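You operate a simulated robot arm through the tools that you are given. There is no shell and no other tool. Be economical: measure what you need, move in short steps, check, and stop when the job is done.

The job below is to be done with a simulated two-armed robot. You get a single attempt, and the scene is never put back.

## Task
Take the folded rag and leave it on the teal job plate on the mixing bench under the taps. Stack the brown carton that says "belts" from the mixing bench beside the sink on top of the brown carton labelled "seals". Open the left wiring drawer, put the red tape roll in the inside of the left wiring drawer and shut the drawer again. Put the relay that says "48 V" from the wiring bench top on the green mat and the relay that says "12 V" on the right end of the steel bench. Put the faulty bin on the fourth shelf from the bottom of the parts rack. Open the shelf drawer. Any order will do.

The check looks at the end state, three seconds after you hand in, the way a careful person would. Anything else that was tipped, shoved, dropped, spilled or broken makes it a failure. Lids that push on must go on centred and level and be pressed home; caps that screw on are set level and turned clockwise until they are tight.

## Robot
Two 7-joint arms with two-finger parallel grippers on one trunk, on a base that drives. Base frame: it is fixed to the floor where the robot stands at the start and does not move with it; the origin is under the middle of the robot, x ahead of it, y to its left, z up; the surface under the hand at the start is at about z = 0.88. Units: m, degrees, N and s.
The left shoulder is at the start at [0.05, 0.165, 1.105], the right one opposite. With the tool pointing down near the work surface each hand reaches from about 0.24 to 0.7 m from the robot's upright axis, wherever it stands, measured 20 degrees to its own side. Places, roughly: brown carton [0.5, 0.75, 1]; faulty bin [0.25, -2.25, 0.75]; folded rag (10x7x4 cm) [0.5, 0, 0.9]; fourth shelf of the parts rack [0.8, -1, 1.4]; green mat [0.5, -2, 0.8]; inside of the left wiring drawer [0.5, -1.7, 0.7]; job plate [0.5, -0.5, 1]; left wiring drawer [0.4, -1.7, 0.7]; red tape roll (7x6x2 cm) [0.3, -2, 0.8]; relay [0.5, -3, 0.75]; right end of the steel bench [-1.1, -4.7, 0.8]; shelf drawer [-1.9, -0.3, 0.8]. Payload 3.91 kg a hand.
Tool frame (each hand has its own): the origin (TCP) lies between the finger pads and is the grasp point; the fingertips stand 0.03 m ahead of it; z points along the fingers, y is the line along which they close. The gripper opens to 0.11 m. The fingers are 0.02 m wide and 0.01 m thick; the gripper's body (0.048 by 0.112 m) begins 0.055 m behind the TCP.
Orientation is told as [roll, pitch, yaw] about the base's x, y, z axes, in that order, counted from this pose: with the fingers straight down and closing along the base's y, the tool's x points along the base's -x, its y along +y and its z along -z.

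## Interface
- The arms move only by the tool jog_arm. It takes "left_commands", "right_commands" or both (then of equal length, played together; a hand with none holds still); each is a list of rows, each a list of 3 entries, a list of its own where there are three numbers: the turn, a rotation vector about the tool's x, y, z in units of 45 degrees (1.0 is 45 degrees), then the shift along the tool's x, y, z in units of 500 mm (1.0 is 500 mm), then the finger opening in mm, from 0 to 110. In form: [[[ax, ay, az], [tx, ty, tz], hand], ...]. A call has 1 to 12 rows; each row is the pose to reach, as a shift and turn from the pose commanded when the call began, along the tool's axes at that moment. A call with a number of a shift or a turn outside -1 to 1 is refused whole. A row lasts 0.2 s, in which the tool goes at most 0.05 m and 8.6 degrees; a call with a longer step from one row to the next is refused whole, and so is a gripper value outside its range. Where a pose cannot be reached the arm comes as near as it can. A force on the tool above 40 N (or 10 N above the force at the start of the call, whichever is more), or a blocked arm, ends the call early, and 0.2 s more pass. The fingers move at their own pace (about 0.045 m/s each) and stop on an object; they squeeze with about 44 N. The grip force told is the motor's: it shows also when the fingers shut on nothing. Time passes only in rows, and 0.2 s behind the last, so rows that repeat a pose let the fingers close. The reply holds the time, the measured pose of the TCP, the force on the tool along the base axes, the opening and the grip force, in the units named above and with some noise, with the torque about the TCP (base axes, N m) and any sound that the robot's microphone picked up.
- Cameras (640 x 400 px; columns grow to the right, rows downward): "scene" is now at [0.113, 0.0196, 1.2886]; the picture's right is [0.19, -0.98, 0.00], its down [-0.40, -0.08, -0.91] and it looks along [0.90, 0.17, -0.41] (base axes); focal length 214 px, centre (320, 200). "left" rides on the left gripper at [0.072, -0.017, -0.103] in its tool frame; the picture's right is [0.23, 0.97, 0.00], its down [-0.76, 0.18, -0.62] and it looks along [-0.61, 0.14, 0.78] (tool axes); focal length 222 px, centre (320, 200). "right" rides on the right gripper at [0.072, 0.017, -0.103] in its tool frame; the picture's right is [-0.23, 0.97, 0.00], its down [-0.76, -0.18, -0.62] and it looks along [-0.61, -0.14, 0.78] (tool axes); focal length 222 px, centre (320, 200). There is no depth. A picture from a camera that has moved, and an enlarged one, comes with that camera's place and axes in the base frame and with its lens. The place of the scene camera against the robot may be out by one fixed shift of up to 0.012 m in any direction.
- snapshot(camera): a new picture of that camera. No time passes.
- lift_body(by): slides the trunk up (or, below 0, down) by that many m; the arms and the scene camera ride with it, the base frame stays. It gives what a move gives, with no picture.
- drive_base(legs): drives the robot by 1 to 6 legs, each [ahead, left, turn to the left] in m, m and degrees, along the robot's own axes; the way and the turn of a leg run together, so that a leg with both is an arc; at most 1.5 m and 180 degrees a leg. The arms and the cameras ride along, it lands a little off, and it stops where it bumps. It gives what a move gives.
- pan_tilt(pan, tilt): turns the head with the scene camera to pan (to the left, within 80 degrees either way) and tilt (down, from -29 to 69), counted from straight ahead of the robot. It gives what a move gives.
- inspect(camera, box): a new picture of the part [left, top, right, bottom] of that camera's present view, enlarged. No time passes.
- hand_in(): hands the job in; it is judged then, once.

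Work in short steps. Places have to be worked out from the pictures, the camera data and where the tool is seen: move nearer, look again, correct. Check each grasp and each placing, and mend what went wrong. You have 217 turns and 212 pictures in all, those below and enlarged ones among them. Open the grippers and draw the arms clear of the work before you hand the job in, unless the task says otherwise; then end with one line.

The tools are called after "Request:" as a command line: name --argument value ..., lists and objects as JSON in quotes. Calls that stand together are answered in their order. jog_arm: Moves the arms, as the interface text tells. Its arguments: {"type":"object","properties":{"left_commands":{"type":"array"},"right_commands":{"type":"array"}},"required":[]} The other tools are called the same way: lift_body (by) slides the trunk up or down; drive_base (legs) drives the base; pan_tilt (pan, tilt) turns the head that bears the scene camera; snapshot (camera) takes a picture; inspect (camera, box) takes an enlarged picture of a part of a camera's view; hand_in () hands the job in.

At the start:

```text
time_s: 0.0
left_ee_pos: [0.3293, 0.4759, 1.1611]
left_ee_rot: [0.1, 0.0, 0.0]
left_wrist_force: [-0.2, 0.6, 0.0]
left_torque: [0.0, -0.02, 0.04]
left_width: 0.11
left_gripper_force: 0.0
right_ee_pos: [0.3504, 0.0405, 1.2045]
right_ee_rot: [0.0, 0.0, 0.0]
right_wrist_force: [0.6, 0.6, -0.1]
right_torque: [0.03, 0.0, 0.01]
right_width: 0.1101
right_gripper_force: 0.1
trunk travel left (down, up): [-0.325, 0.178]
robot x, y, heading: [0.0026, 0.0042, -0.2]
head pan, tilt: [10.7, 24.1]
```

scene: 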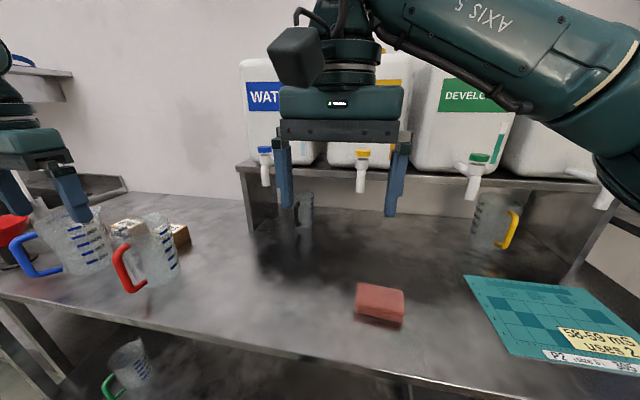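
right: 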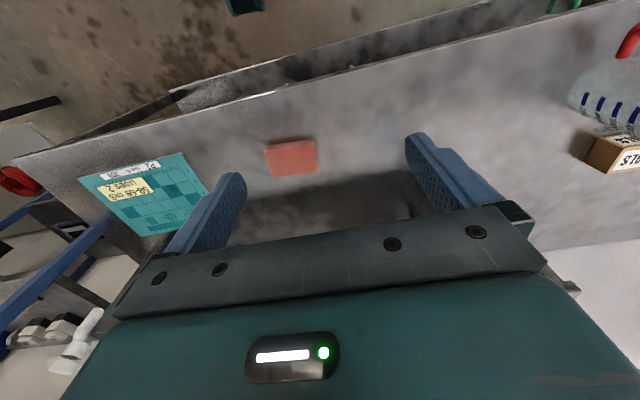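
left: 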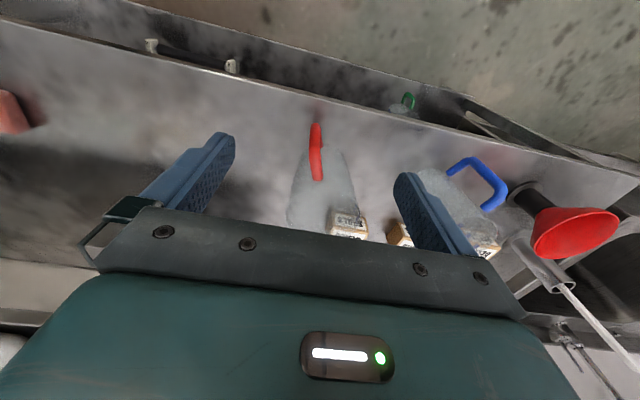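

The right and scene cameras both put the rag at about (0.465, -0.043), with its long side near base y. I'll move the right hand over it and begin yawing so that it grips the 7 cm side.

Request:
jog_arm --right_commands '[[[0, 0, -0.166], [-0.04, -0.03, 0.03], 110], [[0, 0, -0.333], [-0.08, -0.06, 0.07], 110], [[0, 0, -0.5], [-0.12, -0.09, 0.1], 110], [[0, 0, -0.667], [-0.16, -0.12, 0.13], 110], [[0, 0, -0.833], [-0.2, -0.15, 0.17], 110], [[0, 0, -1.0], [-0.23, -0.167, 0.2], 110]]'

Request:
snapshot --camera "right"

```text
time_s: 1.4
left_ee_pos: [0.3305, 0.4755, 1.1617]
left_ee_rot: [0.1, 0.1, -0.1]
left_wrist_force: [0.3, -0.8, -0.2]
left_torque: [-0.02, -0.02, -0.02]
left_width: 0.1102
left_gripper_force: 0.1
right_ee_pos: [0.4647, -0.043, 1.1048]
right_ee_rot: [0.0, 0.0, 45.1]
right_wrist_force: [-0.4, 0.1, 0.1]
right_torque: [0.0, -0.01, -0.01]
right_width: 0.1099
right_gripper_force: 0.1
trunk travel left (down, up): [-0.325, 0.178]
robot x, y, heading: [0.0031, 0.0001, -0.2]
head pan, tilt: [10.7, 24.1]
```

```text
208 pictures are left
camera right: at [0.4015, -0.0829, 1.2068], right [-0.53, 0.85, 0.0], down [0.66, 0.41, 0.62], along [0.53, 0.33, -0.78], focal length 222 px, centre (320, 200)
```

right: 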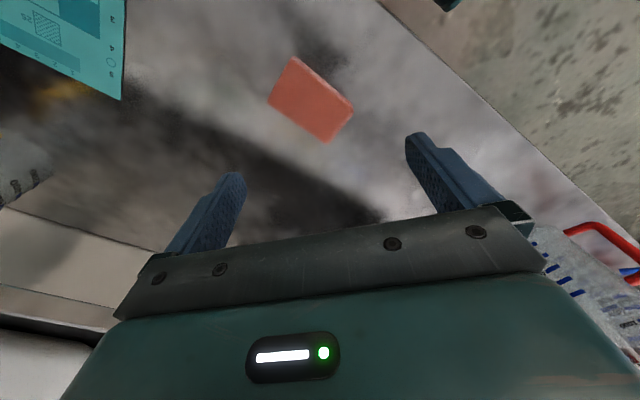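

Tracking is accurate; the rag now reads (0.468, -0.05). I'll finish the yaw and descend partway.

Request:
jog_arm --right_commands '[[[0, 0, -0.166], [0, 0, 0.03], 110], [[0, 0, -0.333], [0, 0, 0.06], 110], [[0, 0, -0.5], [0, 0, 0.09], 110], [[0, 0, -0.667], [0, 0, 0.12], 110], [[0, 0, -0.82], [0.004, -0.01, 0.16], 110]]'

Request:
snapshot --camera "right"

```text
time_s: 2.6
left_ee_pos: [0.3271, 0.4774, 1.1611]
left_ee_rot: [-0.1, -0.3, 0.1]
left_wrist_force: [-0.7, 0.2, -0.2]
left_torque: [-0.03, -0.04, 0.01]
left_width: 0.1098
left_gripper_force: 0.0
right_ee_pos: [0.3968, -0.0448, 1.0636]
right_ee_rot: [1.1, 6.4, 72.8]
right_wrist_force: [-0.2, -0.2, 1.1]
right_torque: [-0.04, -0.06, 0.0]
right_width: 0.1101
right_gripper_force: 0.0
right hand out of reach, approached as far as the arm can: row 3, 4, 5
trunk travel left (down, up): [-0.325, 0.178]
robot x, y, heading: [-0.0053, 0.0004, -0.1]
head pan, tilt: [10.7, 24.1]
```

```text
207 pictures are left
camera right: at [0.3652, -0.0986, 1.1737], right [-0.86, 0.51, -0.01], down [0.43, 0.73, 0.53], along [0.28, 0.46, -0.85], focal length 222 px, centre (320, 200)
```

right: 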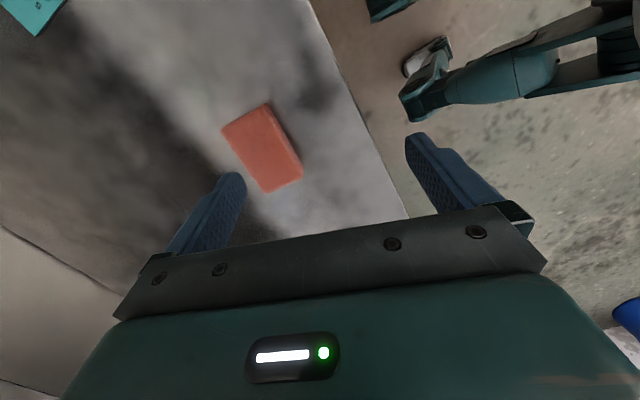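

The arm hits a limit near +60° yaw here. I'll go back and try the negative yaw, rising at the same time.

Request:
jog_arm --right_commands '[[[0, 0, 0.166], [0, 0, -0.02], 110], [[0, 0, 0.333], [0, 0, -0.05], 110], [[0, 0, 0.5], [0, 0, -0.08], 110], [[0, 0, 0.667], [0, 0, -0.11], 110], [[0, 0, 0.833], [0, 0, -0.13], 110], [[0, 0, 1.0], [0, 0, -0.16], 110]]'

```text
time_s: 4.0
left_ee_pos: [0.3278, 0.4753, 1.161]
left_ee_rot: [0.0, 0.0, 0.0]
left_wrist_force: [0.5, -0.1, -0.5]
left_torque: [0.02, -0.03, -0.02]
left_width: 0.1097
left_gripper_force: 0.1
right_ee_pos: [0.4031, -0.0402, 1.1427]
right_ee_rot: [-3.6, 5.3, 27.3]
right_wrist_force: [0.3, 0.3, 0.5]
right_torque: [0.01, 0.0, -0.01]
right_width: 0.11
right_gripper_force: 0.1
trunk travel left (down, up): [-0.325, 0.178]
robot x, y, heading: [0.0023, -0.0035, 0.0]
head pan, tilt: [10.7, 24.1]
```

Pose restarted from where the arm actually was, with a slight tilt. I'll correct the tilt while continuing the yaw to negative.

Request:
jog_arm --right_commands '[[[-0.02, -0.0134, 0.166], [-0.018, -0.011, 0.013], 110], [[-0.04, -0.0268, 0.333], [-0.036, -0.022, 0.026], 110], [[-0.06, -0.04, 0.5], [-0.053, -0.033, 0.04], 110], [[-0.08, -0.0536, 0.667], [-0.07, -0.044, 0.053], 110], [[-0.1, -0.067, 0.833], [-0.088, -0.055, 0.066], 110], [[-0.122, -0.0805, 1.0], [-0.106, -0.066, 0.08], 110]]'

Request:
jog_arm --right_commands '[[[0, 0, 0.166], [0, 0, 0], 110], [[0, 0, 0.333], [0, 0, 0], 110], [[0, 0, 0.5], [0, 0, 0], 110], [[0, 0, 0.667], [0, 0, 0], 110], [[0, 0, 0.833], [0, 0, 0], 110], [[0, 0, 1.0], [0, 0, 0], 110]]'

```text
time_s: 5.4
left_ee_pos: [0.3295, 0.4752, 1.1599]
left_ee_rot: [0.0, 0.0, 0.0]
left_wrist_force: [-0.4, 0.2, -0.3]
left_torque: [0.02, 0.02, -0.01]
left_width: 0.11
left_gripper_force: 0.1
right_ee_pos: [0.4656, -0.0498, 1.1005]
right_ee_rot: [0.1, 0.0, -17.7]
right_wrist_force: [-0.8, 0.4, -0.5]
right_torque: [-0.03, -0.01, 0.01]
right_width: 0.11
right_gripper_force: 0.0
trunk travel left (down, up): [-0.325, 0.178]
robot x, y, heading: [0.0002, 0.0004, 0.0]
head pan, tilt: [10.7, 24.1]
```

```text
time_s: 6.8
left_ee_pos: [0.3286, 0.4753, 1.161]
left_ee_rot: [0.0, 0.0, 0.0]
left_wrist_force: [-0.4, -0.7, 0.2]
left_torque: [0.01, 0.04, 0.05]
left_width: 0.1101
left_gripper_force: 0.0
right_ee_pos: [0.4639, -0.0491, 1.1018]
right_ee_rot: [0.0, 0.2, -62.6]
right_wrist_force: [0.3, 0.3, -0.1]
right_torque: [0.02, -0.01, 0.04]
right_width: 0.1098
right_gripper_force: 0.0
trunk travel left (down, up): [-0.325, 0.178]
robot x, y, heading: [-0.0003, -0.0009, -0.1]
head pan, tilt: [10.7, 24.1]
```

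Negative yaw works well: I'm at -62.6°, so 35° more reaches about -98°.

Request:
jog_arm --right_commands '[[[0, 0, 0.16], [0, 0, 0], 110], [[0, 0, 0.32], [0, 0, 0.02], 110], [[0, 0, 0.48], [0, 0, 0.04], 110], [[0, 0, 0.64], [0, 0, 0.06], 110], [[0, 0, 0.787], [0, 0, 0.08], 110]]'

Request:
snapshot --camera "right"

```text
time_s: 8.0
left_ee_pos: [0.3287, 0.4736, 1.1608]
left_ee_rot: [-0.1, 0.0, 0.0]
left_wrist_force: [0.2, -0.2, 0.9]
left_torque: [0.02, -0.02, -0.03]
left_width: 0.11
left_gripper_force: 0.0
right_ee_pos: [0.4631, -0.0488, 1.0608]
right_ee_rot: [0.1, 0.1, -98.0]
right_wrist_force: [0.1, -0.8, 0.5]
right_torque: [-0.02, -0.02, -0.03]
right_width: 0.1102
right_gripper_force: 0.0
trunk travel left (down, up): [-0.325, 0.178]
robot x, y, heading: [-0.0026, -0.0, 0.0]
head pan, tilt: [10.7, 24.1]
```

```text
206 pictures are left
camera right: at [0.4904, 0.0198, 1.1637], right [0.93, -0.36, 0.0], down [-0.28, -0.73, 0.62], along [-0.23, -0.58, -0.78], focal length 222 px, centre (320, 200)
```

right: 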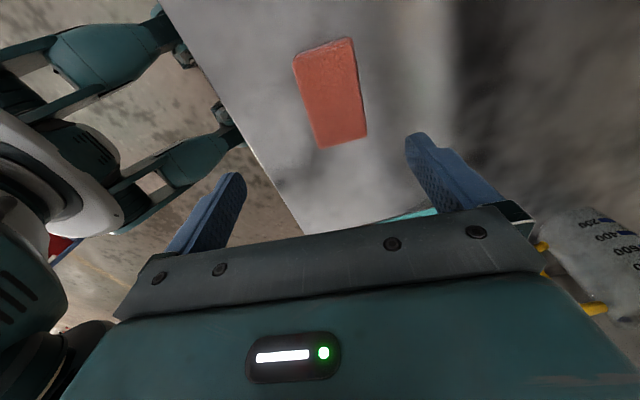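

Rag centre reads about (0.477, -0.045), aligned with the grip. I'll centre and descend to TCP z≈0.92, then close.

Request:
jog_arm --right_commands '[[[0, 0, 0], [0.012, 0.027, 0.07], 110], [[0, 0, 0], [0.012, 0.027, 0.14], 110], [[0, 0, 0], [0.012, 0.027, 0.21], 110], [[0, 0, 0], [0.012, 0.027, 0.25], 110], [[0, 0, 0], [0.012, 0.027, 0.28], 110], [[0, 0, 0], [0.012, 0.027, 0.28], 40], [[0, 0, 0], [0.012, 0.027, 0.28], 40], [[0, 0, 0], [0.012, 0.027, 0.28], 40], [[0, 0, 0], [0.012, 0.027, 0.28], 40], [[0, 0, 0], [0.012, 0.027, 0.28], 40]]'

Request:
snapshot --camera "right"

Request:
snapshot --camera "scene"

```text
time_s: 10.2
left_ee_pos: [0.3295, 0.4745, 1.1614]
left_ee_rot: [0.0, -0.1, 0.0]
left_wrist_force: [0.8, 0.2, 0.6]
left_torque: [-0.01, -0.03, -0.01]
left_width: 0.11
left_gripper_force: 0.1
right_ee_pos: [0.478, -0.0454, 0.9221]
right_ee_rot: [0.0, 0.2, -97.9]
right_wrist_force: [0.3, 0.2, 0.3]
right_torque: [0.01, 0.02, -0.04]
right_width: 0.0646
right_gripper_force: 43.4
trunk travel left (down, up): [-0.325, 0.178]
robot x, y, heading: [0.0017, -0.0021, 0.1]
head pan, tilt: [10.7, 24.1]
```

```text
205 pictures are left
camera right: at [0.505, 0.0231, 1.0241], right [0.93, -0.36, 0.0], down [-0.28, -0.73, 0.62], along [-0.22, -0.58, -0.78], focal length 222 px, centre (320, 200)
```

right: 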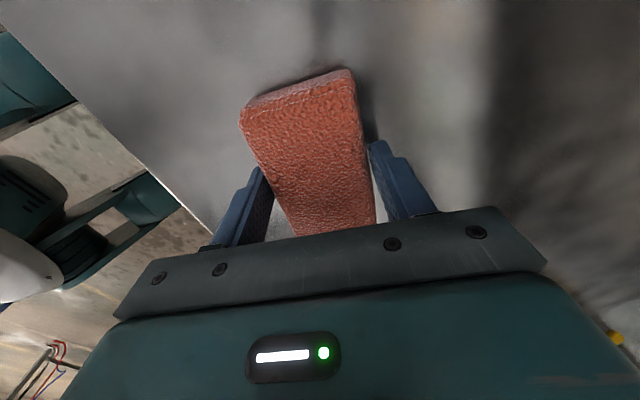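

```text
204 pictures are left
camera scene: at [0.113, 0.0196, 1.2886], right [0.19, -0.98, 0.0], down [-0.4, -0.08, -0.91], along [0.9, 0.17, -0.41], focal length 214 px, centre (320, 200)
```

scene: 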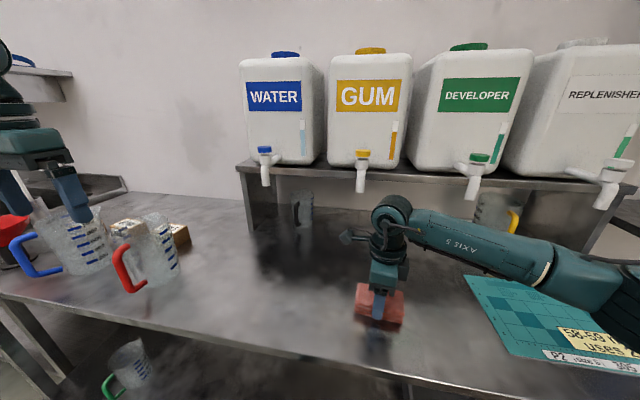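

The rag is held (65 mm). The plate spans x 0.41–0.60, y -0.56–-0.26; I'll lift and carry the rag to above about (0.50, -0.40).

Request:
jog_arm --right_commands '[[[0, 0, 0], [0, 0, -0.08], 40], [[0, 0, 0], [0, 0, -0.16], 40], [[0, 0, 0], [-0.09, 0.02, -0.16], 40], [[0, 0, 0], [-0.18, 0.04, -0.16], 40], [[0, 0, 0], [-0.27, 0.06, -0.16], 40], [[0, 0, 0], [-0.36, 0.08, -0.16], 40], [[0, 0, 0], [-0.45, 0.1, -0.16], 40], [[0, 0, 0], [-0.54, 0.12, -0.16], 40], [[0, 0, 0], [-0.62, 0.13, -0.16], 40], [[0, 0, 0], [-0.697, 0.142, -0.16], 40]]'

Request:
pan_tilt --pan -30 --tilt 35

Request:
snapshot --camera "scene"

Request:
snapshot --camera "right"

```text
time_s: 12.4
left_ee_pos: [0.3295, 0.4741, 1.1618]
left_ee_rot: [0.0, 0.0, 0.0]
left_wrist_force: [0.0, -0.2, 0.1]
left_torque: [-0.02, -0.02, 0.01]
left_width: 0.1102
left_gripper_force: 0.0
right_ee_pos: [0.4989, -0.4039, 1.0]
right_ee_rot: [-0.1, 0.1, -97.9]
right_wrist_force: [-0.4, -1.1, -0.4]
right_torque: [0.01, 0.01, 0.0]
right_width: 0.0641
right_gripper_force: 43.9
trunk travel left (down, up): [-0.325, 0.178]
robot x, y, heading: [0.0015, 0.0011, 0.0]
head pan, tilt: [10.7, 24.1]
```

```text
time_s: 13.5
left_ee_pos: [0.3294, 0.4748, 1.1608]
left_ee_rot: [0.1, 0.0, 0.0]
left_wrist_force: [-0.2, 1.5, -0.9]
left_torque: [-0.03, -0.01, 0.01]
left_width: 0.1101
left_gripper_force: 0.1
right_ee_pos: [0.4996, -0.4027, 1.0008]
right_ee_rot: [0.0, 0.2, -97.9]
right_wrist_force: [-0.5, 0.4, -0.5]
right_torque: [0.0, 0.01, -0.01]
right_width: 0.0643
right_gripper_force: 43.9
trunk travel left (down, up): [-0.325, 0.178]
robot x, y, heading: [0.0005, 0.0018, -0.1]
head pan, tilt: [-30.0, 35.0]
```

```text
203 pictures are left
camera scene: at [0.0986, -0.0416, 1.2714], right [-0.5, -0.87, 0.0], down [-0.5, 0.29, -0.82], along [0.71, -0.41, -0.57], focal length 214 px, centre (320, 200)
```

scene: 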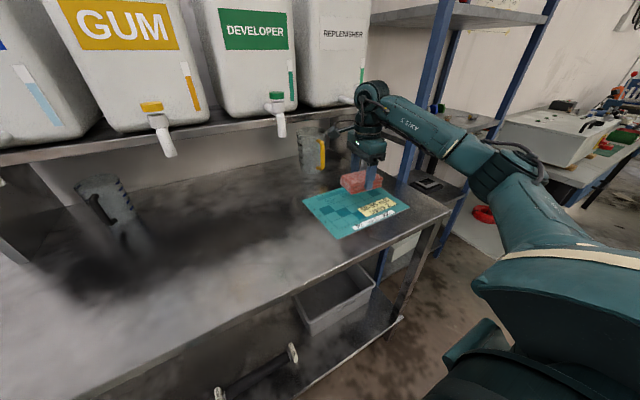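

```text
202 pictures are left
camera right: at [0.5264, -0.3334, 1.1035], right [0.93, -0.36, 0.0], down [-0.28, -0.73, 0.62], along [-0.22, -0.58, -0.78], focal length 222 px, centre (320, 200)
```

right: 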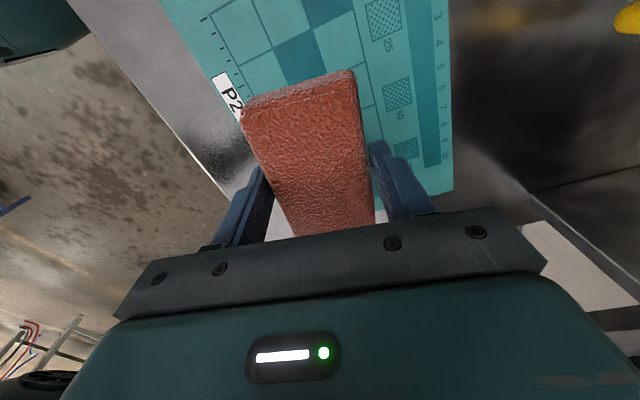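

The rag is over the middle of the plate. I'll lower it to about z 0.925, open and rise.

Request:
jog_arm --right_commands '[[[0, 0, 0], [0, 0, 0.05], 40], [[0, 0, 0], [0, 0, 0.1], 40], [[0, 0, 0], [0, 0, 0.13], 40], [[0, 0, 0], [0, 0, 0.15], 40], [[0, 0, 0], [0, 0, 0.152], 40]]'

Request:
jog_arm --right_commands '[[[0, 0, 0], [0, 0, 0], 90], [[0, 0, 0], [0, 0, 0], 90], [[0, 0, 0], [0, 0, -0.05], 90], [[0, 0, 0], [0, 0, -0.12], 90], [[0, 0, 0], [0, 0, -0.2], 90], [[0, 0, 0], [0, 0, -0.3], 90]]'

Request:
snapshot --camera "scene"

Request:
snapshot --camera "right"

```text
time_s: 14.7
left_ee_pos: [0.3286, 0.4744, 1.1617]
left_ee_rot: [0.1, 0.0, -0.1]
left_wrist_force: [-0.4, -0.9, -0.5]
left_torque: [-0.01, 0.0, 0.0]
left_width: 0.1101
left_gripper_force: 0.0
right_ee_pos: [0.5004, -0.4007, 0.9236]
right_ee_rot: [-0.1, 0.2, -98.0]
right_wrist_force: [-0.7, -1.1, 2.2]
right_torque: [0.01, 0.08, 0.03]
right_width: 0.0641
right_gripper_force: 43.2
trunk travel left (down, up): [-0.325, 0.178]
robot x, y, heading: [-0.0036, -0.0015, 0.2]
head pan, tilt: [-30.0, 35.0]
```

```text
time_s: 16.1
left_ee_pos: [0.3294, 0.4755, 1.1612]
left_ee_rot: [0.0, 0.0, 0.0]
left_wrist_force: [0.5, 0.8, -0.7]
left_torque: [0.02, -0.02, -0.02]
left_width: 0.11
left_gripper_force: 0.1
right_ee_pos: [0.5001, -0.4014, 1.0757]
right_ee_rot: [-0.1, 0.1, -97.9]
right_wrist_force: [-0.6, 0.6, -0.8]
right_torque: [-0.03, 0.01, 0.01]
right_width: 0.0902
right_gripper_force: 0.1
trunk travel left (down, up): [-0.325, 0.178]
robot x, y, heading: [-0.0028, -0.0008, 0.1]
head pan, tilt: [-30.0, 35.0]
```

```text
201 pictures are left
camera scene: at [0.098, -0.0411, 1.2714], right [-0.5, -0.87, 0.0], down [-0.5, 0.29, -0.82], along [0.71, -0.41, -0.57], focal length 214 px, centre (320, 200)
```

scene: 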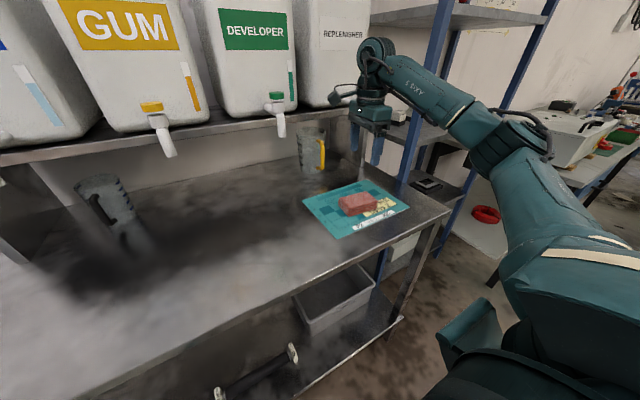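

```text
200 pictures are left
camera right: at [0.5274, -0.3326, 1.1781], right [0.93, -0.36, 0.0], down [-0.28, -0.73, 0.62], along [-0.22, -0.58, -0.78], focal length 222 px, centre (320, 200)
```

right: 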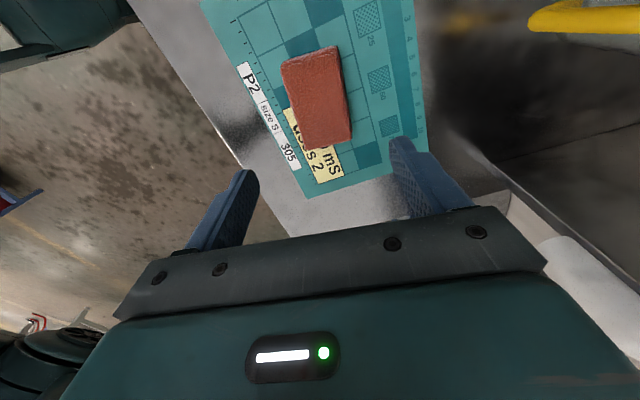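

The rag is on the plate. Now to the cartons at left: I'll pan the head there.

Request:
pan_tilt --pan 55 --tilt 30

Request:
snapshot --camera "scene"

Request:
snapshot --camera "left"

```text
time_s: 17.7
left_ee_pos: [0.3298, 0.4747, 1.1604]
left_ee_rot: [0.0, 0.0, 0.0]
left_wrist_force: [0.4, -0.3, 0.0]
left_torque: [0.01, 0.0, 0.02]
left_width: 0.1099
left_gripper_force: 0.0
right_ee_pos: [0.5007, -0.4021, 1.0756]
right_ee_rot: [-0.1, 0.1, -97.8]
right_wrist_force: [0.5, -0.1, -0.3]
right_torque: [-0.03, -0.01, -0.03]
right_width: 0.09
right_gripper_force: 0.1
trunk travel left (down, up): [-0.325, 0.178]
robot x, y, heading: [0.0017, 0.0024, -0.1]
head pan, tilt: [55.0, 30.0]
```

```text
199 pictures are left
camera scene: at [0.0741, 0.0764, 1.2791], right [0.82, -0.57, 0.0], down [-0.29, -0.41, -0.87], along [0.5, 0.71, -0.5], focal length 214 px, centre (320, 200)
```

scene: 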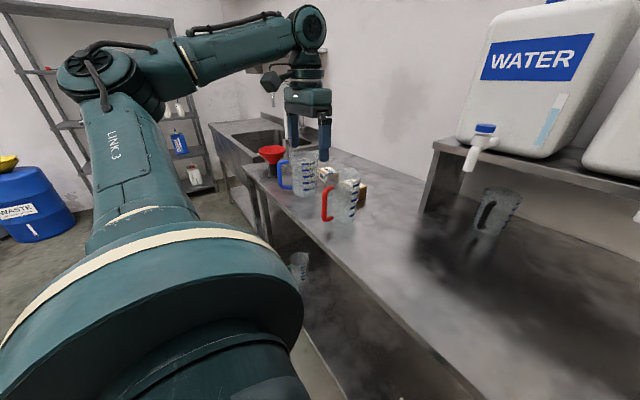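

```text
198 pictures are left
camera left: at [0.2575, 0.4586, 1.2638], right [-0.23, 0.97, 0.0], down [0.76, 0.18, 0.62], along [0.61, 0.14, -0.78], focal length 222 px, centre (320, 200)
```

left: 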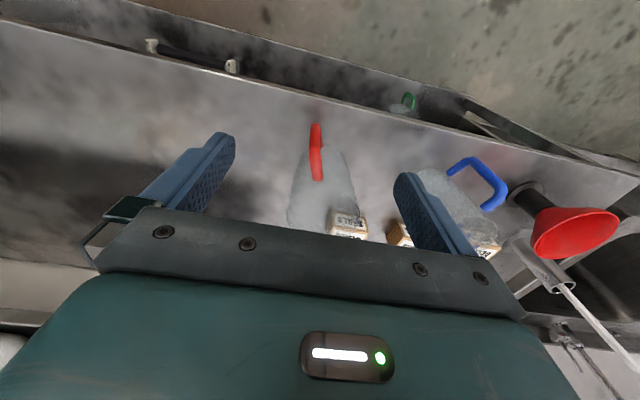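

The cartons stand behind/among two clear jugs. I'll enlarge both views to read the labels.

Request:
inspect --camera "scene" --box '[240, 130, 400, 230]'

Request:
inspect --camera "left" --box '[270, 110, 530, 272]'

```text
4.00 times, centred on (320, 180) of scene
camera zoom: at [0.0741, 0.0764, 1.2791], right [0.82, -0.57, 0.0], down [-0.29, -0.41, -0.87], along [0.5, 0.71, -0.5], focal length 858 px, centre (320, 280)
```

zoom: 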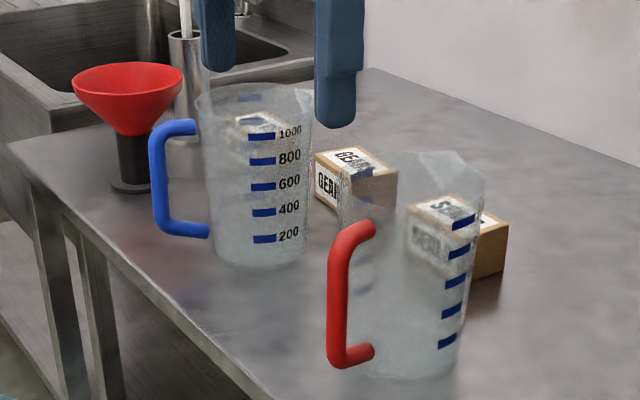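

```text
2.46 times, centred on (400, 191) of left
camera zoom: at [0.2575, 0.4586, 1.2638], right [-0.23, 0.97, 0.0], down [0.76, 0.18, 0.62], along [0.61, 0.14, -0.78], focal length 547 px, centre (123, 222)
```

zoom: 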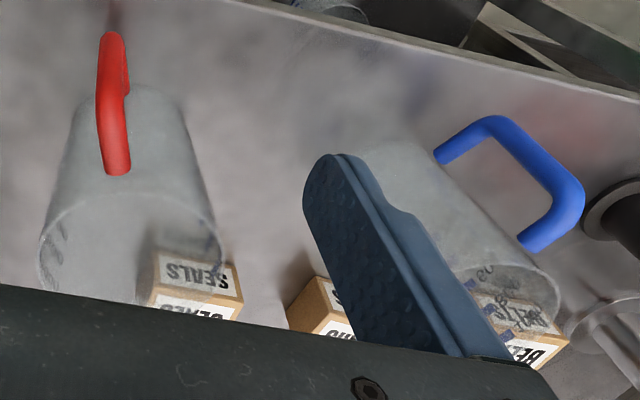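

Three cartons: SEALS near (0.56, 0.59), one reading GEARS or similar at (0.56, 0.72), BELTS at about (0.55, 0.885). I'll raise and draw in both hands before driving left to bring them within reach.

Request:
jog_arm --right_commands '[[[0, 0, 0], [0, 0, -0.09], 90], [[0, 0, 0], [0.02, -0.05, -0.16], 90], [[0, 0, 0], [0.05, -0.12, -0.2], 90], [[0, 0, 0], [0.08, -0.2, -0.22], 90], [[0, 0, 0], [0.12, -0.26, -0.24], 90], [[0, 0, 0], [0.156, -0.325, -0.24], 90]]' --left_commands '[[[0, 0, 0], [0, 0, -0.05], 110], [[0, 0, 0], [0, 0, -0.1], 110], [[0, 0, 0], [0, 0, -0.15], 110], [[0, 0, 0], [0, 0, -0.18], 110], [[0, 0, 0], [0, 0, -0.2], 110], [[0, 0, 0], [0, 0, -0.2], 110]]'

Request:
drive_base --legs '[[0, 0.5, 0]]'

Request:
snapshot --camera "scene"

Request:
snapshot --camera "left"

```text
time_s: 19.1
left_ee_pos: [0.3289, 0.475, 1.2606]
left_ee_rot: [0.1, 0.0, 0.1]
left_wrist_force: [0.5, -0.2, 0.2]
left_torque: [-0.01, -0.02, 0.02]
left_width: 0.1099
left_gripper_force: 0.1
right_ee_pos: [0.3495, -0.2994, 1.1938]
right_ee_rot: [0.0, 0.1, -98.0]
right_wrist_force: [-0.9, 0.1, 0.8]
right_torque: [-0.01, -0.02, 0.03]
right_width: 0.09
right_gripper_force: 0.1
trunk travel left (down, up): [-0.325, 0.178]
robot x, y, heading: [-0.0024, -0.0014, 0.1]
head pan, tilt: [55.0, 30.0]
```

```text
time_s: 23.9
left_ee_pos: [0.3332, 0.9662, 1.259]
left_ee_rot: [0.0, -0.1, -0.2]
left_wrist_force: [1.0, 0.2, -0.4]
left_torque: [0.0, -0.03, 0.02]
left_width: 0.1101
left_gripper_force: 0.0
right_ee_pos: [0.3485, 0.1911, 1.1925]
right_ee_rot: [0.1, 0.1, -98.2]
right_wrist_force: [-0.7, 0.0, -1.4]
right_torque: [0.0, -0.02, -0.02]
right_width: 0.0902
right_gripper_force: 0.1
trunk travel left (down, up): [-0.325, 0.178]
robot x, y, heading: [0.0042, 0.4923, -0.2]
head pan, tilt: [55.0, 30.0]
```

```text
195 pictures are left
camera scene: at [0.0758, 0.5689, 1.2791], right [0.82, -0.58, 0.0], down [-0.29, -0.41, -0.87], along [0.5, 0.71, -0.5], focal length 214 px, centre (320, 200)
```

scene: 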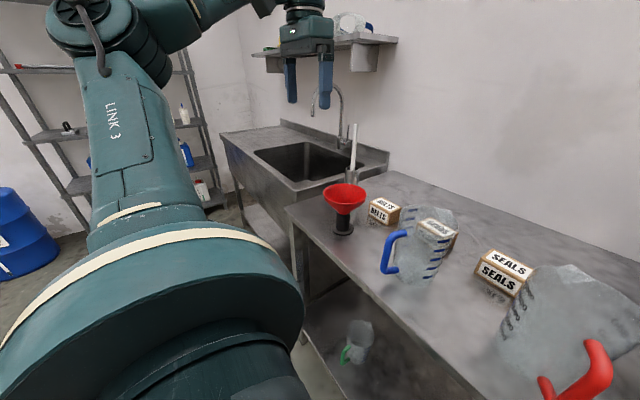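

```text
194 pictures are left
camera left: at [0.2614, 0.9501, 1.363], right [-0.22, 0.97, 0.0], down [0.76, 0.17, 0.62], along [0.61, 0.14, -0.78], focal length 222 px, centre (320, 200)
```

left: 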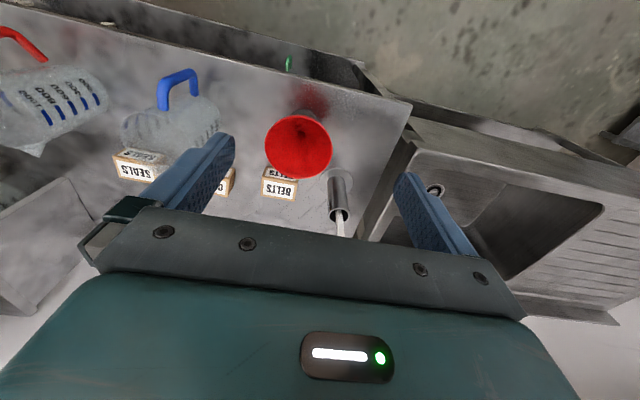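

Now all three are visible. I'll enlarge for accurate positions.

Request:
inspect --camera "scene" --box '[310, 150, 550, 300]'

Request:
inspect --camera "left" --box '[100, 80, 356, 240]'

```text
2.67 times, centred on (430, 225) of scene
camera zoom: at [0.0758, 0.5689, 1.2791], right [0.82, -0.58, 0.0], down [-0.29, -0.41, -0.87], along [0.5, 0.71, -0.5], focal length 572 px, centre (27, 133)
```

zoom: 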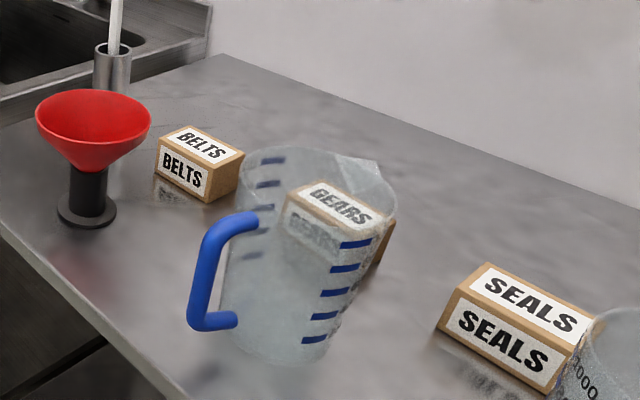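

```text
2.50 times, centred on (228, 160) of left
camera zoom: at [0.2614, 0.9501, 1.363], right [-0.22, 0.97, 0.0], down [0.76, 0.17, 0.62], along [0.61, 0.14, -0.78], focal length 555 px, centre (550, 300)
```

zoom: 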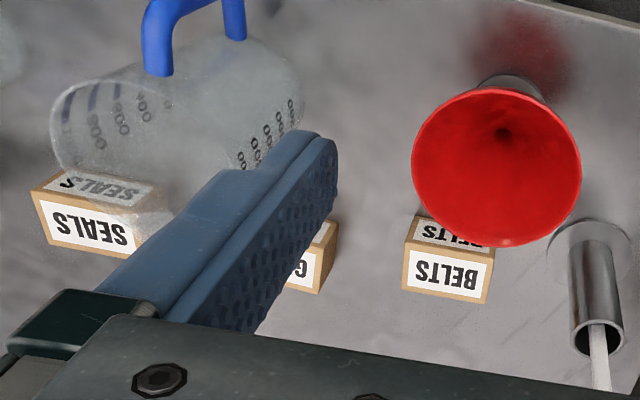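

Belts is at about (0.597, 0.925) and Seals about (0.615, 0.607); both are 8×6 cm, 4 cm tall, rotated about +5°. Belts is a bit too far, so I'll drive 0.15 m more to the left, then yaw the left hand to about +95° so its camera stays clear of the funnel.

Request:
drive_base --legs '[[0, 0.15, 0]]'

Request:
jog_arm --left_commands '[[[0, 0, -0.166], [0, 0, 0], 110], [[0, 0, -0.333], [0, -0.04, 0], 110], [[0, 0, -0.5], [0, -0.08, 0], 110], [[0, 0, -0.667], [0, -0.13, 0], 110], [[0, 0, -0.833], [0, -0.18, 0], 110], [[0, 0, -1.0], [0, -0.24, 0], 110]]'

Request:
jog_arm --left_commands '[[[0, 0, -0.166], [0, 0, 0], 110], [[0, 0, -0.333], [0, 0, 0], 110], [[0, 0, -0.5], [0, 0, 0], 110], [[0, 0, -0.667], [0, 0, 0], 110], [[0, 0, -0.833], [0, 0, 0], 110], [[0, 0, -1.0], [0, 0, 0], 110]]'

```text
time_s: 25.9
left_ee_pos: [0.3352, 1.1142, 1.2604]
left_ee_rot: [0.0, 0.0, -0.4]
left_wrist_force: [-0.6, 0.3, -0.3]
left_torque: [-0.04, 0.03, -0.01]
left_width: 0.1099
left_gripper_force: 0.1
right_ee_pos: [0.3492, 0.3382, 1.193]
right_ee_rot: [0.0, 0.1, -98.3]
right_wrist_force: [0.0, -0.6, 0.0]
right_torque: [-0.02, -0.04, -0.02]
right_width: 0.0902
right_gripper_force: 0.1
trunk travel left (down, up): [-0.325, 0.178]
robot x, y, heading: [0.0002, 0.6441, -0.6]
head pan, tilt: [55.0, 30.0]
```

```text
time_s: 27.2
left_ee_pos: [0.3351, 0.9926, 1.2587]
left_ee_rot: [-0.1, 0.0, 44.7]
left_wrist_force: [0.6, 0.0, -0.1]
left_torque: [0.02, -0.01, -0.04]
left_width: 0.11
left_gripper_force: 0.0
right_ee_pos: [0.3496, 0.3372, 1.1939]
right_ee_rot: [0.0, 0.0, -98.4]
right_wrist_force: [-0.2, 0.5, 1.0]
right_torque: [0.01, 0.0, 0.02]
right_width: 0.0899
right_gripper_force: 0.0
trunk travel left (down, up): [-0.325, 0.178]
robot x, y, heading: [0.0022, 0.6372, -0.5]
head pan, tilt: [55.0, 30.0]
```

```text
time_s: 28.6
left_ee_pos: [0.3349, 0.9942, 1.2593]
left_ee_rot: [0.0, 0.0, 89.8]
left_wrist_force: [0.2, -0.3, 1.0]
left_torque: [-0.02, -0.01, -0.01]
left_width: 0.1101
left_gripper_force: 0.1
right_ee_pos: [0.3501, 0.3378, 1.1944]
right_ee_rot: [0.0, 0.1, -98.3]
right_wrist_force: [0.9, -0.1, -0.6]
right_torque: [-0.05, 0.01, 0.02]
right_width: 0.0899
right_gripper_force: 0.1
trunk travel left (down, up): [-0.325, 0.178]
robot x, y, heading: [0.0036, 0.6439, -0.2]
head pan, tilt: [55.0, 30.0]
```

Left hand is at yaw 90°. I'll move above the Belts carton and partway down, then look.

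Request:
jog_arm --left_commands '[[[0, 0, -0.03], [0.03, -0.09, 0], 110], [[0, 0, -0.06], [0.06, -0.18, 0], 110], [[0, 0, -0.09], [0.09, -0.27, 0], 110], [[0, 0, -0.115], [0.12, -0.36, 0], 110], [[0, 0, -0.115], [0.14, -0.44, 0.05], 110], [[0, 0, -0.115], [0.148, -0.5, 0.12], 110], [[0, 0, -0.115], [0.148, -0.5, 0.21], 110], [[0, 0, -0.115], [0.148, -0.5, 0.3], 110]]'

Request:
snapshot --camera "left"

Request:
snapshot --camera "scene"

```text
time_s: 30.4
left_ee_pos: [0.574, 0.9209, 1.1074]
left_ee_rot: [0.0, 0.0, 94.8]
left_wrist_force: [0.2, -0.1, 0.7]
left_torque: [-0.02, 0.0, 0.0]
left_width: 0.1099
left_gripper_force: 0.0
left hand out of reach, approached as far as the arm can: row 4, 5, 6, 7, 8
right_ee_pos: [0.3511, 0.3377, 1.1932]
right_ee_rot: [0.0, 0.0, -98.3]
right_wrist_force: [-1.3, 0.2, -0.6]
right_torque: [-0.01, 0.04, 0.01]
right_width: 0.0901
right_gripper_force: 0.0
trunk travel left (down, up): [-0.325, 0.178]
robot x, y, heading: [0.0037, 0.6406, -0.5]
head pan, tilt: [55.0, 30.0]
```

```text
191 pictures are left
camera left: at [0.5974, 0.8516, 1.2108], right [-0.95, -0.31, 0.0], down [-0.24, 0.74, 0.62], along [-0.19, 0.59, -0.78], focal length 222 px, centre (320, 200)
```

left: 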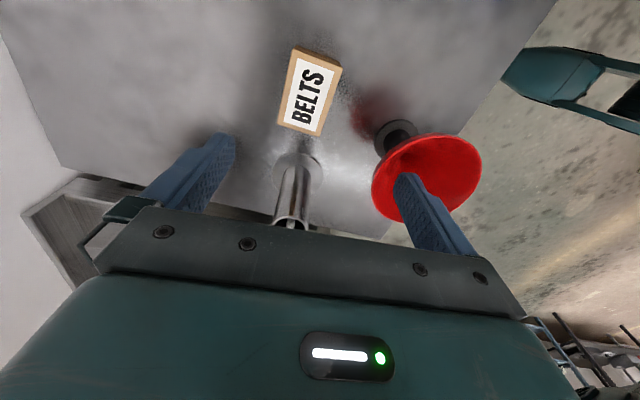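

```text
190 pictures are left
camera scene: at [0.0777, 0.7169, 1.2791], right [0.82, -0.58, 0.0], down [-0.29, -0.41, -0.87], along [0.5, 0.71, -0.5], focal length 214 px, centre (320, 200)
```

scene: 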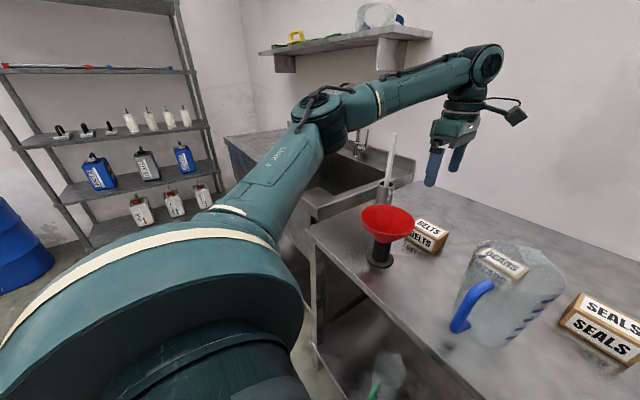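

Belts now reads (0.590, 0.921), 5.6 cm across x. I'll descend (reach improves lower), straighten the yaw by 4°, and grip at z≈0.915.

Request:
jog_arm --left_commands '[[[0, 0, 0.03], [0, 0, 0.08], 110], [[0, 0, 0.06], [0, -0.01, 0.16], 110], [[0, 0, 0.085], [0, -0.025, 0.24], 110], [[0, 0, 0.085], [0, -0.032, 0.3], 110], [[0, 0, 0.085], [0, -0.032, 0.35], 110], [[0, 0, 0.085], [0, -0.032, 0.384], 110], [[0, 0, 0.085], [0, -0.032, 0.384], 110]]'

Request:
snapshot --camera "left"

```text
time_s: 32.0
left_ee_pos: [0.5755, 0.9282, 0.9202]
left_ee_rot: [-0.1, 0.0, 91.0]
left_wrist_force: [-0.7, 0.3, 0.2]
left_torque: [-0.02, -0.02, -0.01]
left_width: 0.1101
left_gripper_force: 0.0
left hand out of reach, approached as far as the arm can: row 4, 5, 6, 7
right_ee_pos: [0.3495, 0.3386, 1.1931]
right_ee_rot: [-0.1, 0.1, -98.3]
right_wrist_force: [0.3, 0.6, 0.4]
right_torque: [0.02, 0.0, 0.03]
right_width: 0.0898
right_gripper_force: 0.0
trunk travel left (down, up): [-0.325, 0.178]
robot x, y, heading: [0.005, 0.6417, -0.7]
head pan, tilt: [55.0, 30.0]
```

```text
189 pictures are left
camera left: at [0.5937, 0.8564, 1.0227], right [-0.97, -0.24, 0.0], down [-0.19, 0.76, 0.62], along [-0.15, 0.6, -0.78], focal length 222 px, centre (320, 200)
```

left: 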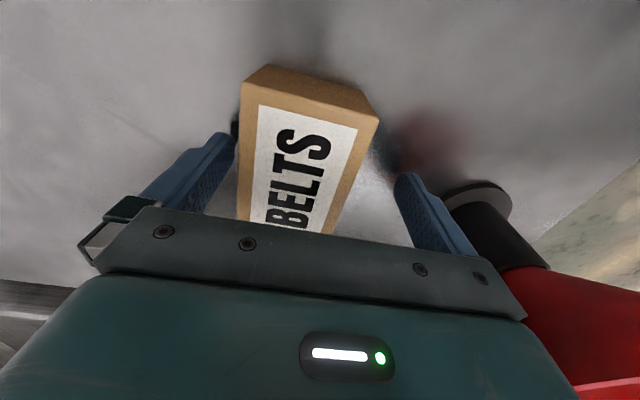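

The carton sits about 1 cm toward the far finger, but between both. Closing now is fine; then check.

Request:
jog_arm --left_commands '[[[0, 0, 0], [0, 0, 0], 60], [[0, 0, 0], [0, 0, 0], 40], [[0, 0, 0], [0, 0, 0], 40], [[0, 0, 0], [0, 0, 0], 40], [[0, 0, 0], [0, 0, 0], 40], [[0, 0, 0], [0, 0, 0], 40]]'

Request:
snapshot --camera "left"

```text
time_s: 33.5
left_ee_pos: [0.5742, 0.9275, 0.9204]
left_ee_rot: [-0.1, 0.0, 91.1]
left_wrist_force: [1.2, 0.4, 0.8]
left_torque: [0.02, 0.04, 0.02]
left_width: 0.0572
left_gripper_force: 44.5
right_ee_pos: [0.3492, 0.3363, 1.194]
right_ee_rot: [0.0, 0.1, -98.3]
right_wrist_force: [0.2, 0.9, 0.6]
right_torque: [0.02, 0.02, 0.02]
right_width: 0.0901
right_gripper_force: 0.1
trunk travel left (down, up): [-0.325, 0.178]
robot x, y, heading: [0.0025, 0.6412, -0.2]
head pan, tilt: [55.0, 30.0]
```

```text
188 pictures are left
camera left: at [0.5938, 0.8564, 1.0231], right [-0.97, -0.24, 0.0], down [-0.19, 0.76, 0.62], along [-0.15, 0.6, -0.78], focal length 222 px, centre (320, 200)
```

left: 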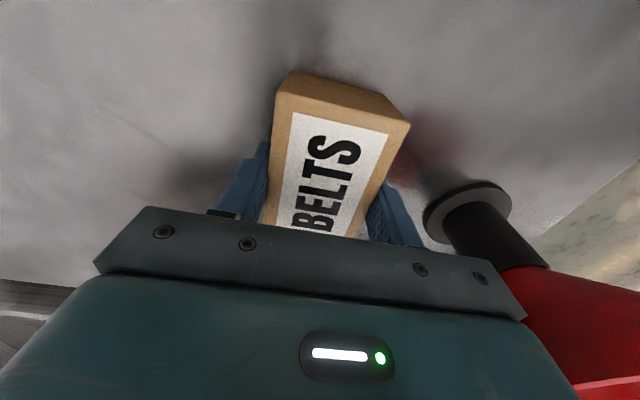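

Gripped at 57 mm. I'll lift straight up 0.19 m.

Request:
jog_arm --left_commands '[[[0, 0, 0], [0, 0, -0.05], 40], [[0, 0, 0], [0, 0, -0.14], 40], [[0, 0, 0], [0, 0, -0.23], 40], [[0, 0, 0], [0, 0, -0.32], 40], [[0, 0, 0], [0.02, 0.02, -0.4], 40]]'

Request:
pan_tilt --pan 20 --tilt 35

Request:
snapshot --camera "scene"

```text
time_s: 34.6
left_ee_pos: [0.5672, 0.9186, 1.118]
left_ee_rot: [0.1, 0.0, 91.0]
left_wrist_force: [0.0, 0.4, -1.2]
left_torque: [0.0, -0.03, 0.0]
left_width: 0.0574
left_gripper_force: 43.6
right_ee_pos: [0.3492, 0.3383, 1.1929]
right_ee_rot: [0.0, 0.1, -98.3]
right_wrist_force: [-0.9, 0.3, 0.0]
right_torque: [-0.01, -0.01, 0.0]
right_width: 0.0899
right_gripper_force: 0.1
trunk travel left (down, up): [-0.325, 0.178]
robot x, y, heading: [0.0007, 0.6389, -0.4]
head pan, tilt: [55.0, 30.0]
```

```text
time_s: 35.7
left_ee_pos: [0.568, 0.9195, 1.1185]
left_ee_rot: [0.0, 0.0, 91.0]
left_wrist_force: [-0.5, 0.5, -1.2]
left_torque: [-0.04, 0.05, 0.02]
left_width: 0.0573
left_gripper_force: 44.7
right_ee_pos: [0.3512, 0.3384, 1.1927]
right_ee_rot: [0.0, 0.2, -98.2]
right_wrist_force: [-0.1, -1.0, -0.2]
right_torque: [-0.01, -0.01, -0.02]
right_width: 0.09
right_gripper_force: 0.1
trunk travel left (down, up): [-0.325, 0.178]
robot x, y, heading: [0.0036, 0.6414, -0.2]
head pan, tilt: [20.0, 35.0]
```

```text
187 pictures are left
camera scene: at [0.1075, 0.6727, 1.2714], right [0.34, -0.94, 0.0], down [-0.54, -0.19, -0.82], along [0.77, 0.28, -0.57], focal length 214 px, centre (320, 200)
```

scene: 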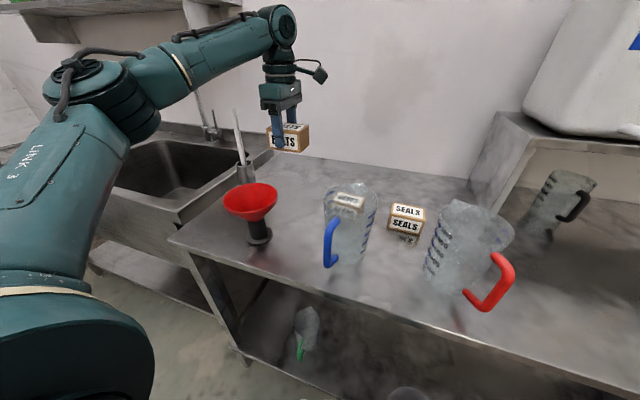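

Seals sits at about (0.622, 0.606). Reach was limited, so I'll drive forward 0.1 m (it stops if it bumps).

Request:
drive_base --legs '[[0.1, 0, 0]]'

Request:
inspect --camera "scene" --box '[300, 160, 540, 310]'

```text
time_s: 36.7
left_ee_pos: [0.6196, 0.9188, 1.1168]
left_ee_rot: [0.1, -0.1, 91.1]
left_wrist_force: [-0.7, 1.0, -0.1]
left_torque: [0.05, 0.01, 0.01]
left_width: 0.0574
left_gripper_force: 44.3
right_ee_pos: [0.4009, 0.3386, 1.1934]
right_ee_rot: [-0.1, 0.0, -98.1]
right_wrist_force: [0.2, 0.2, 0.6]
right_torque: [-0.02, -0.04, -0.02]
right_width: 0.0897
right_gripper_force: 0.0
trunk travel left (down, up): [-0.325, 0.178]
robot x, y, heading: [0.0521, 0.6406, -0.3]
head pan, tilt: [20.0, 35.0]
stopped in leg 1: the robot was blocked; the commanded pose is now the measured one
```

```text
2.67 times, centred on (420, 235) of scene
camera zoom: at [0.1586, 0.6723, 1.2716], right [0.34, -0.94, 0.0], down [-0.54, -0.19, -0.82], along [0.77, 0.28, -0.57], focal length 572 px, centre (53, 107)
```

zoom: 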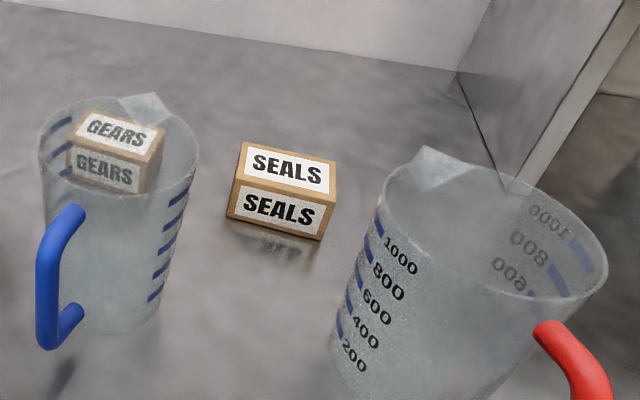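

Base just touched the bench at x=0.052; that's enough. Seals centre is now (0.608, 0.608). I'll carry the carton across at this height to hover above it.

Request:
jog_arm --left_commands '[[[0, 0, 0], [0.08, 0.005, -0.02], 40], [[0, 0, 0], [0.17, 0.01, -0.03], 40], [[0, 0, 0], [0.26, 0.015, -0.03], 40], [[0, 0, 0], [0.35, 0.02, -0.03], 40], [[0, 0, 0], [0.44, 0.025, -0.03], 40], [[0, 0, 0], [0.53, 0.03, -0.03], 40], [[0, 0, 0], [0.61, 0.034, -0.02], 40], [[0, 0, 0], [0.61, 0.034, -0.0], 40]]'

Request:
snapshot --camera "left"

Request:
snapshot --camera "scene"

```text
time_s: 38.5
left_ee_pos: [0.5169, 0.776, 1.0778]
left_ee_rot: [0.2, 0.0, 91.1]
left_wrist_force: [-0.6, 0.3, -1.5]
left_torque: [0.03, 0.01, 0.0]
left_width: 0.0574
left_gripper_force: 44.0
left hand out of reach, approached as far as the arm can: row 1, 2, 3, 4, 5, 6, 7, 8
right_ee_pos: [0.4037, 0.338, 1.1925]
right_ee_rot: [-0.2, 0.0, -98.3]
right_wrist_force: [0.0, 0.3, 0.1]
right_torque: [0.02, 0.02, 0.0]
right_width: 0.0898
right_gripper_force: 0.1
trunk travel left (down, up): [-0.325, 0.178]
robot x, y, heading: [0.0593, 0.6391, -0.0]
head pan, tilt: [20.0, 35.0]
```

```text
185 pictures are left
camera left: at [0.5362, 0.7036, 1.1799], right [-0.97, -0.25, 0.0], down [-0.19, 0.76, 0.62], along [-0.16, 0.6, -0.78], focal length 222 px, centre (320, 200)
```

left: 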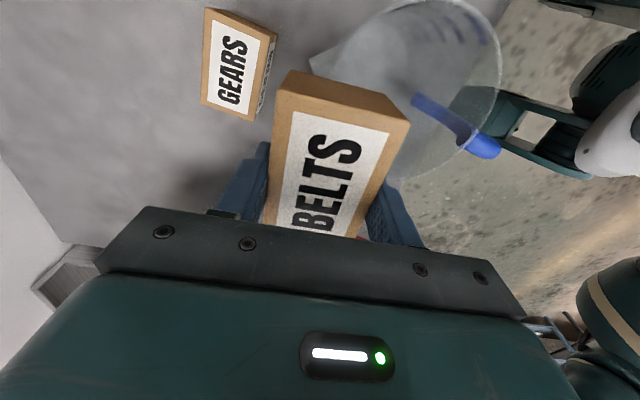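

```text
184 pictures are left
camera scene: at [0.1601, 0.6721, 1.2714], right [0.34, -0.94, 0.0], down [-0.54, -0.19, -0.82], along [0.77, 0.28, -0.57], focal length 214 px, centre (320, 200)
```

scene: 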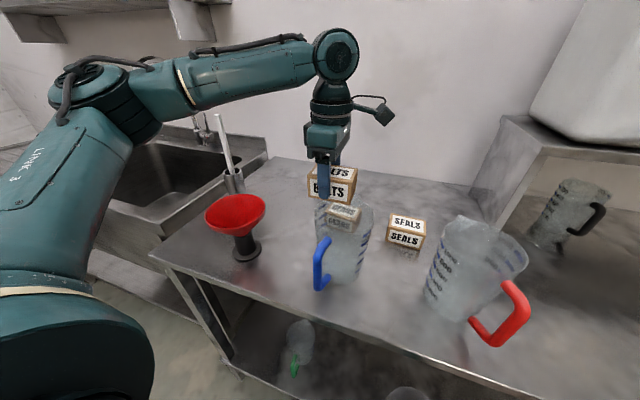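

The arm was at its reach limit with this height and drifted inward (no contact; blue jug just beneath). Raising the trunk puts the shoulder nearer wrist height, so I'll lift it 0.12 m.

Request:
lift_body --by 0.12

Request:
jog_arm --left_commands '[[[0, 0, 0], [-0.04, -0.08, 0], 40], [[0, 0, 0], [-0.06, -0.12, 0], 40]]'

```text
time_s: 40.0
left_ee_pos: [0.517, 0.7754, 1.1973]
left_ee_rot: [0.2, -0.1, 91.1]
left_wrist_force: [-0.7, -1.3, -1.3]
left_torque: [0.01, 0.01, -0.01]
left_width: 0.0575
left_gripper_force: 43.4
right_ee_pos: [0.4041, 0.3378, 1.3118]
right_ee_rot: [-0.3, 0.0, -98.3]
right_wrist_force: [0.0, 0.5, 1.1]
right_torque: [0.02, -0.04, -0.01]
right_width: 0.0899
right_gripper_force: 0.0
trunk travel left (down, up): [-0.445, 0.058]
robot x, y, heading: [0.0541, 0.6425, -0.3]
head pan, tilt: [20.0, 35.0]
```

```text
time_s: 40.6
left_ee_pos: [0.5674, 0.8165, 1.1947]
left_ee_rot: [0.1, -0.1, 91.1]
left_wrist_force: [1.1, 0.7, -1.2]
left_torque: [-0.01, 0.02, 0.0]
left_width: 0.0572
left_gripper_force: 44.1
left hand out of reach, approached as far as the arm can: row 1, 2
right_ee_pos: [0.4035, 0.3374, 1.3127]
right_ee_rot: [-0.2, 0.0, -98.4]
right_wrist_force: [0.2, -0.8, 0.5]
right_torque: [0.0, 0.01, -0.03]
right_width: 0.09
right_gripper_force: 0.1
trunk travel left (down, up): [-0.445, 0.058]
robot x, y, heading: [0.0553, 0.6364, -0.4]
head pan, tilt: [20.0, 35.0]
```

Moving further the other way isn't needed: I'll drive right by 0.19 m (backing off a centimetre from the bench) so that Seals lies straight ahead of the left shoulder.

Request:
drive_base --legs '[[-0.01, 0, 0], [0, -0.19, 0]]'

Request:
snapshot --camera "left"

Request:
snapshot --camera "scene"

```text
time_s: 43.2
left_ee_pos: [0.5568, 0.6292, 1.1932]
left_ee_rot: [0.1, 0.1, 91.1]
left_wrist_force: [-0.5, -1.0, -1.4]
left_torque: [0.03, -0.03, -0.02]
left_width: 0.0574
left_gripper_force: 43.9
right_ee_pos: [0.3922, 0.1507, 1.3121]
right_ee_rot: [-0.2, 0.1, -98.4]
right_wrist_force: [-0.3, -0.6, -0.1]
right_torque: [0.02, 0.01, 0.01]
right_width: 0.0901
right_gripper_force: 0.0
trunk travel left (down, up): [-0.445, 0.058]
robot x, y, heading: [0.0433, 0.4526, -0.3]
head pan, tilt: [20.0, 35.0]
```

```text
183 pictures are left
camera left: at [0.5761, 0.5572, 1.2969], right [-0.97, -0.25, 0.0], down [-0.19, 0.76, 0.62], along [-0.15, 0.6, -0.78], focal length 222 px, centre (320, 200)
```

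left: 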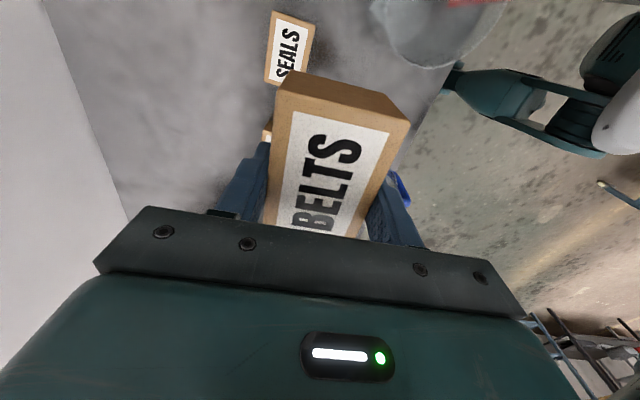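

```text
182 pictures are left
camera scene: at [0.1492, 0.4854, 1.3913], right [0.34, -0.94, 0.0], down [-0.54, -0.19, -0.82], along [0.77, 0.28, -0.57], focal length 214 px, centre (320, 200)
```

scene: 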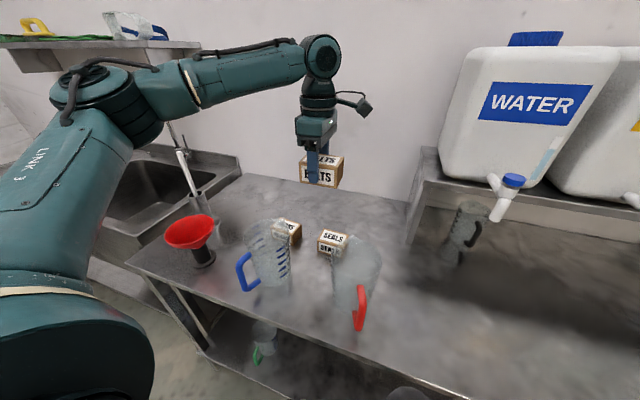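

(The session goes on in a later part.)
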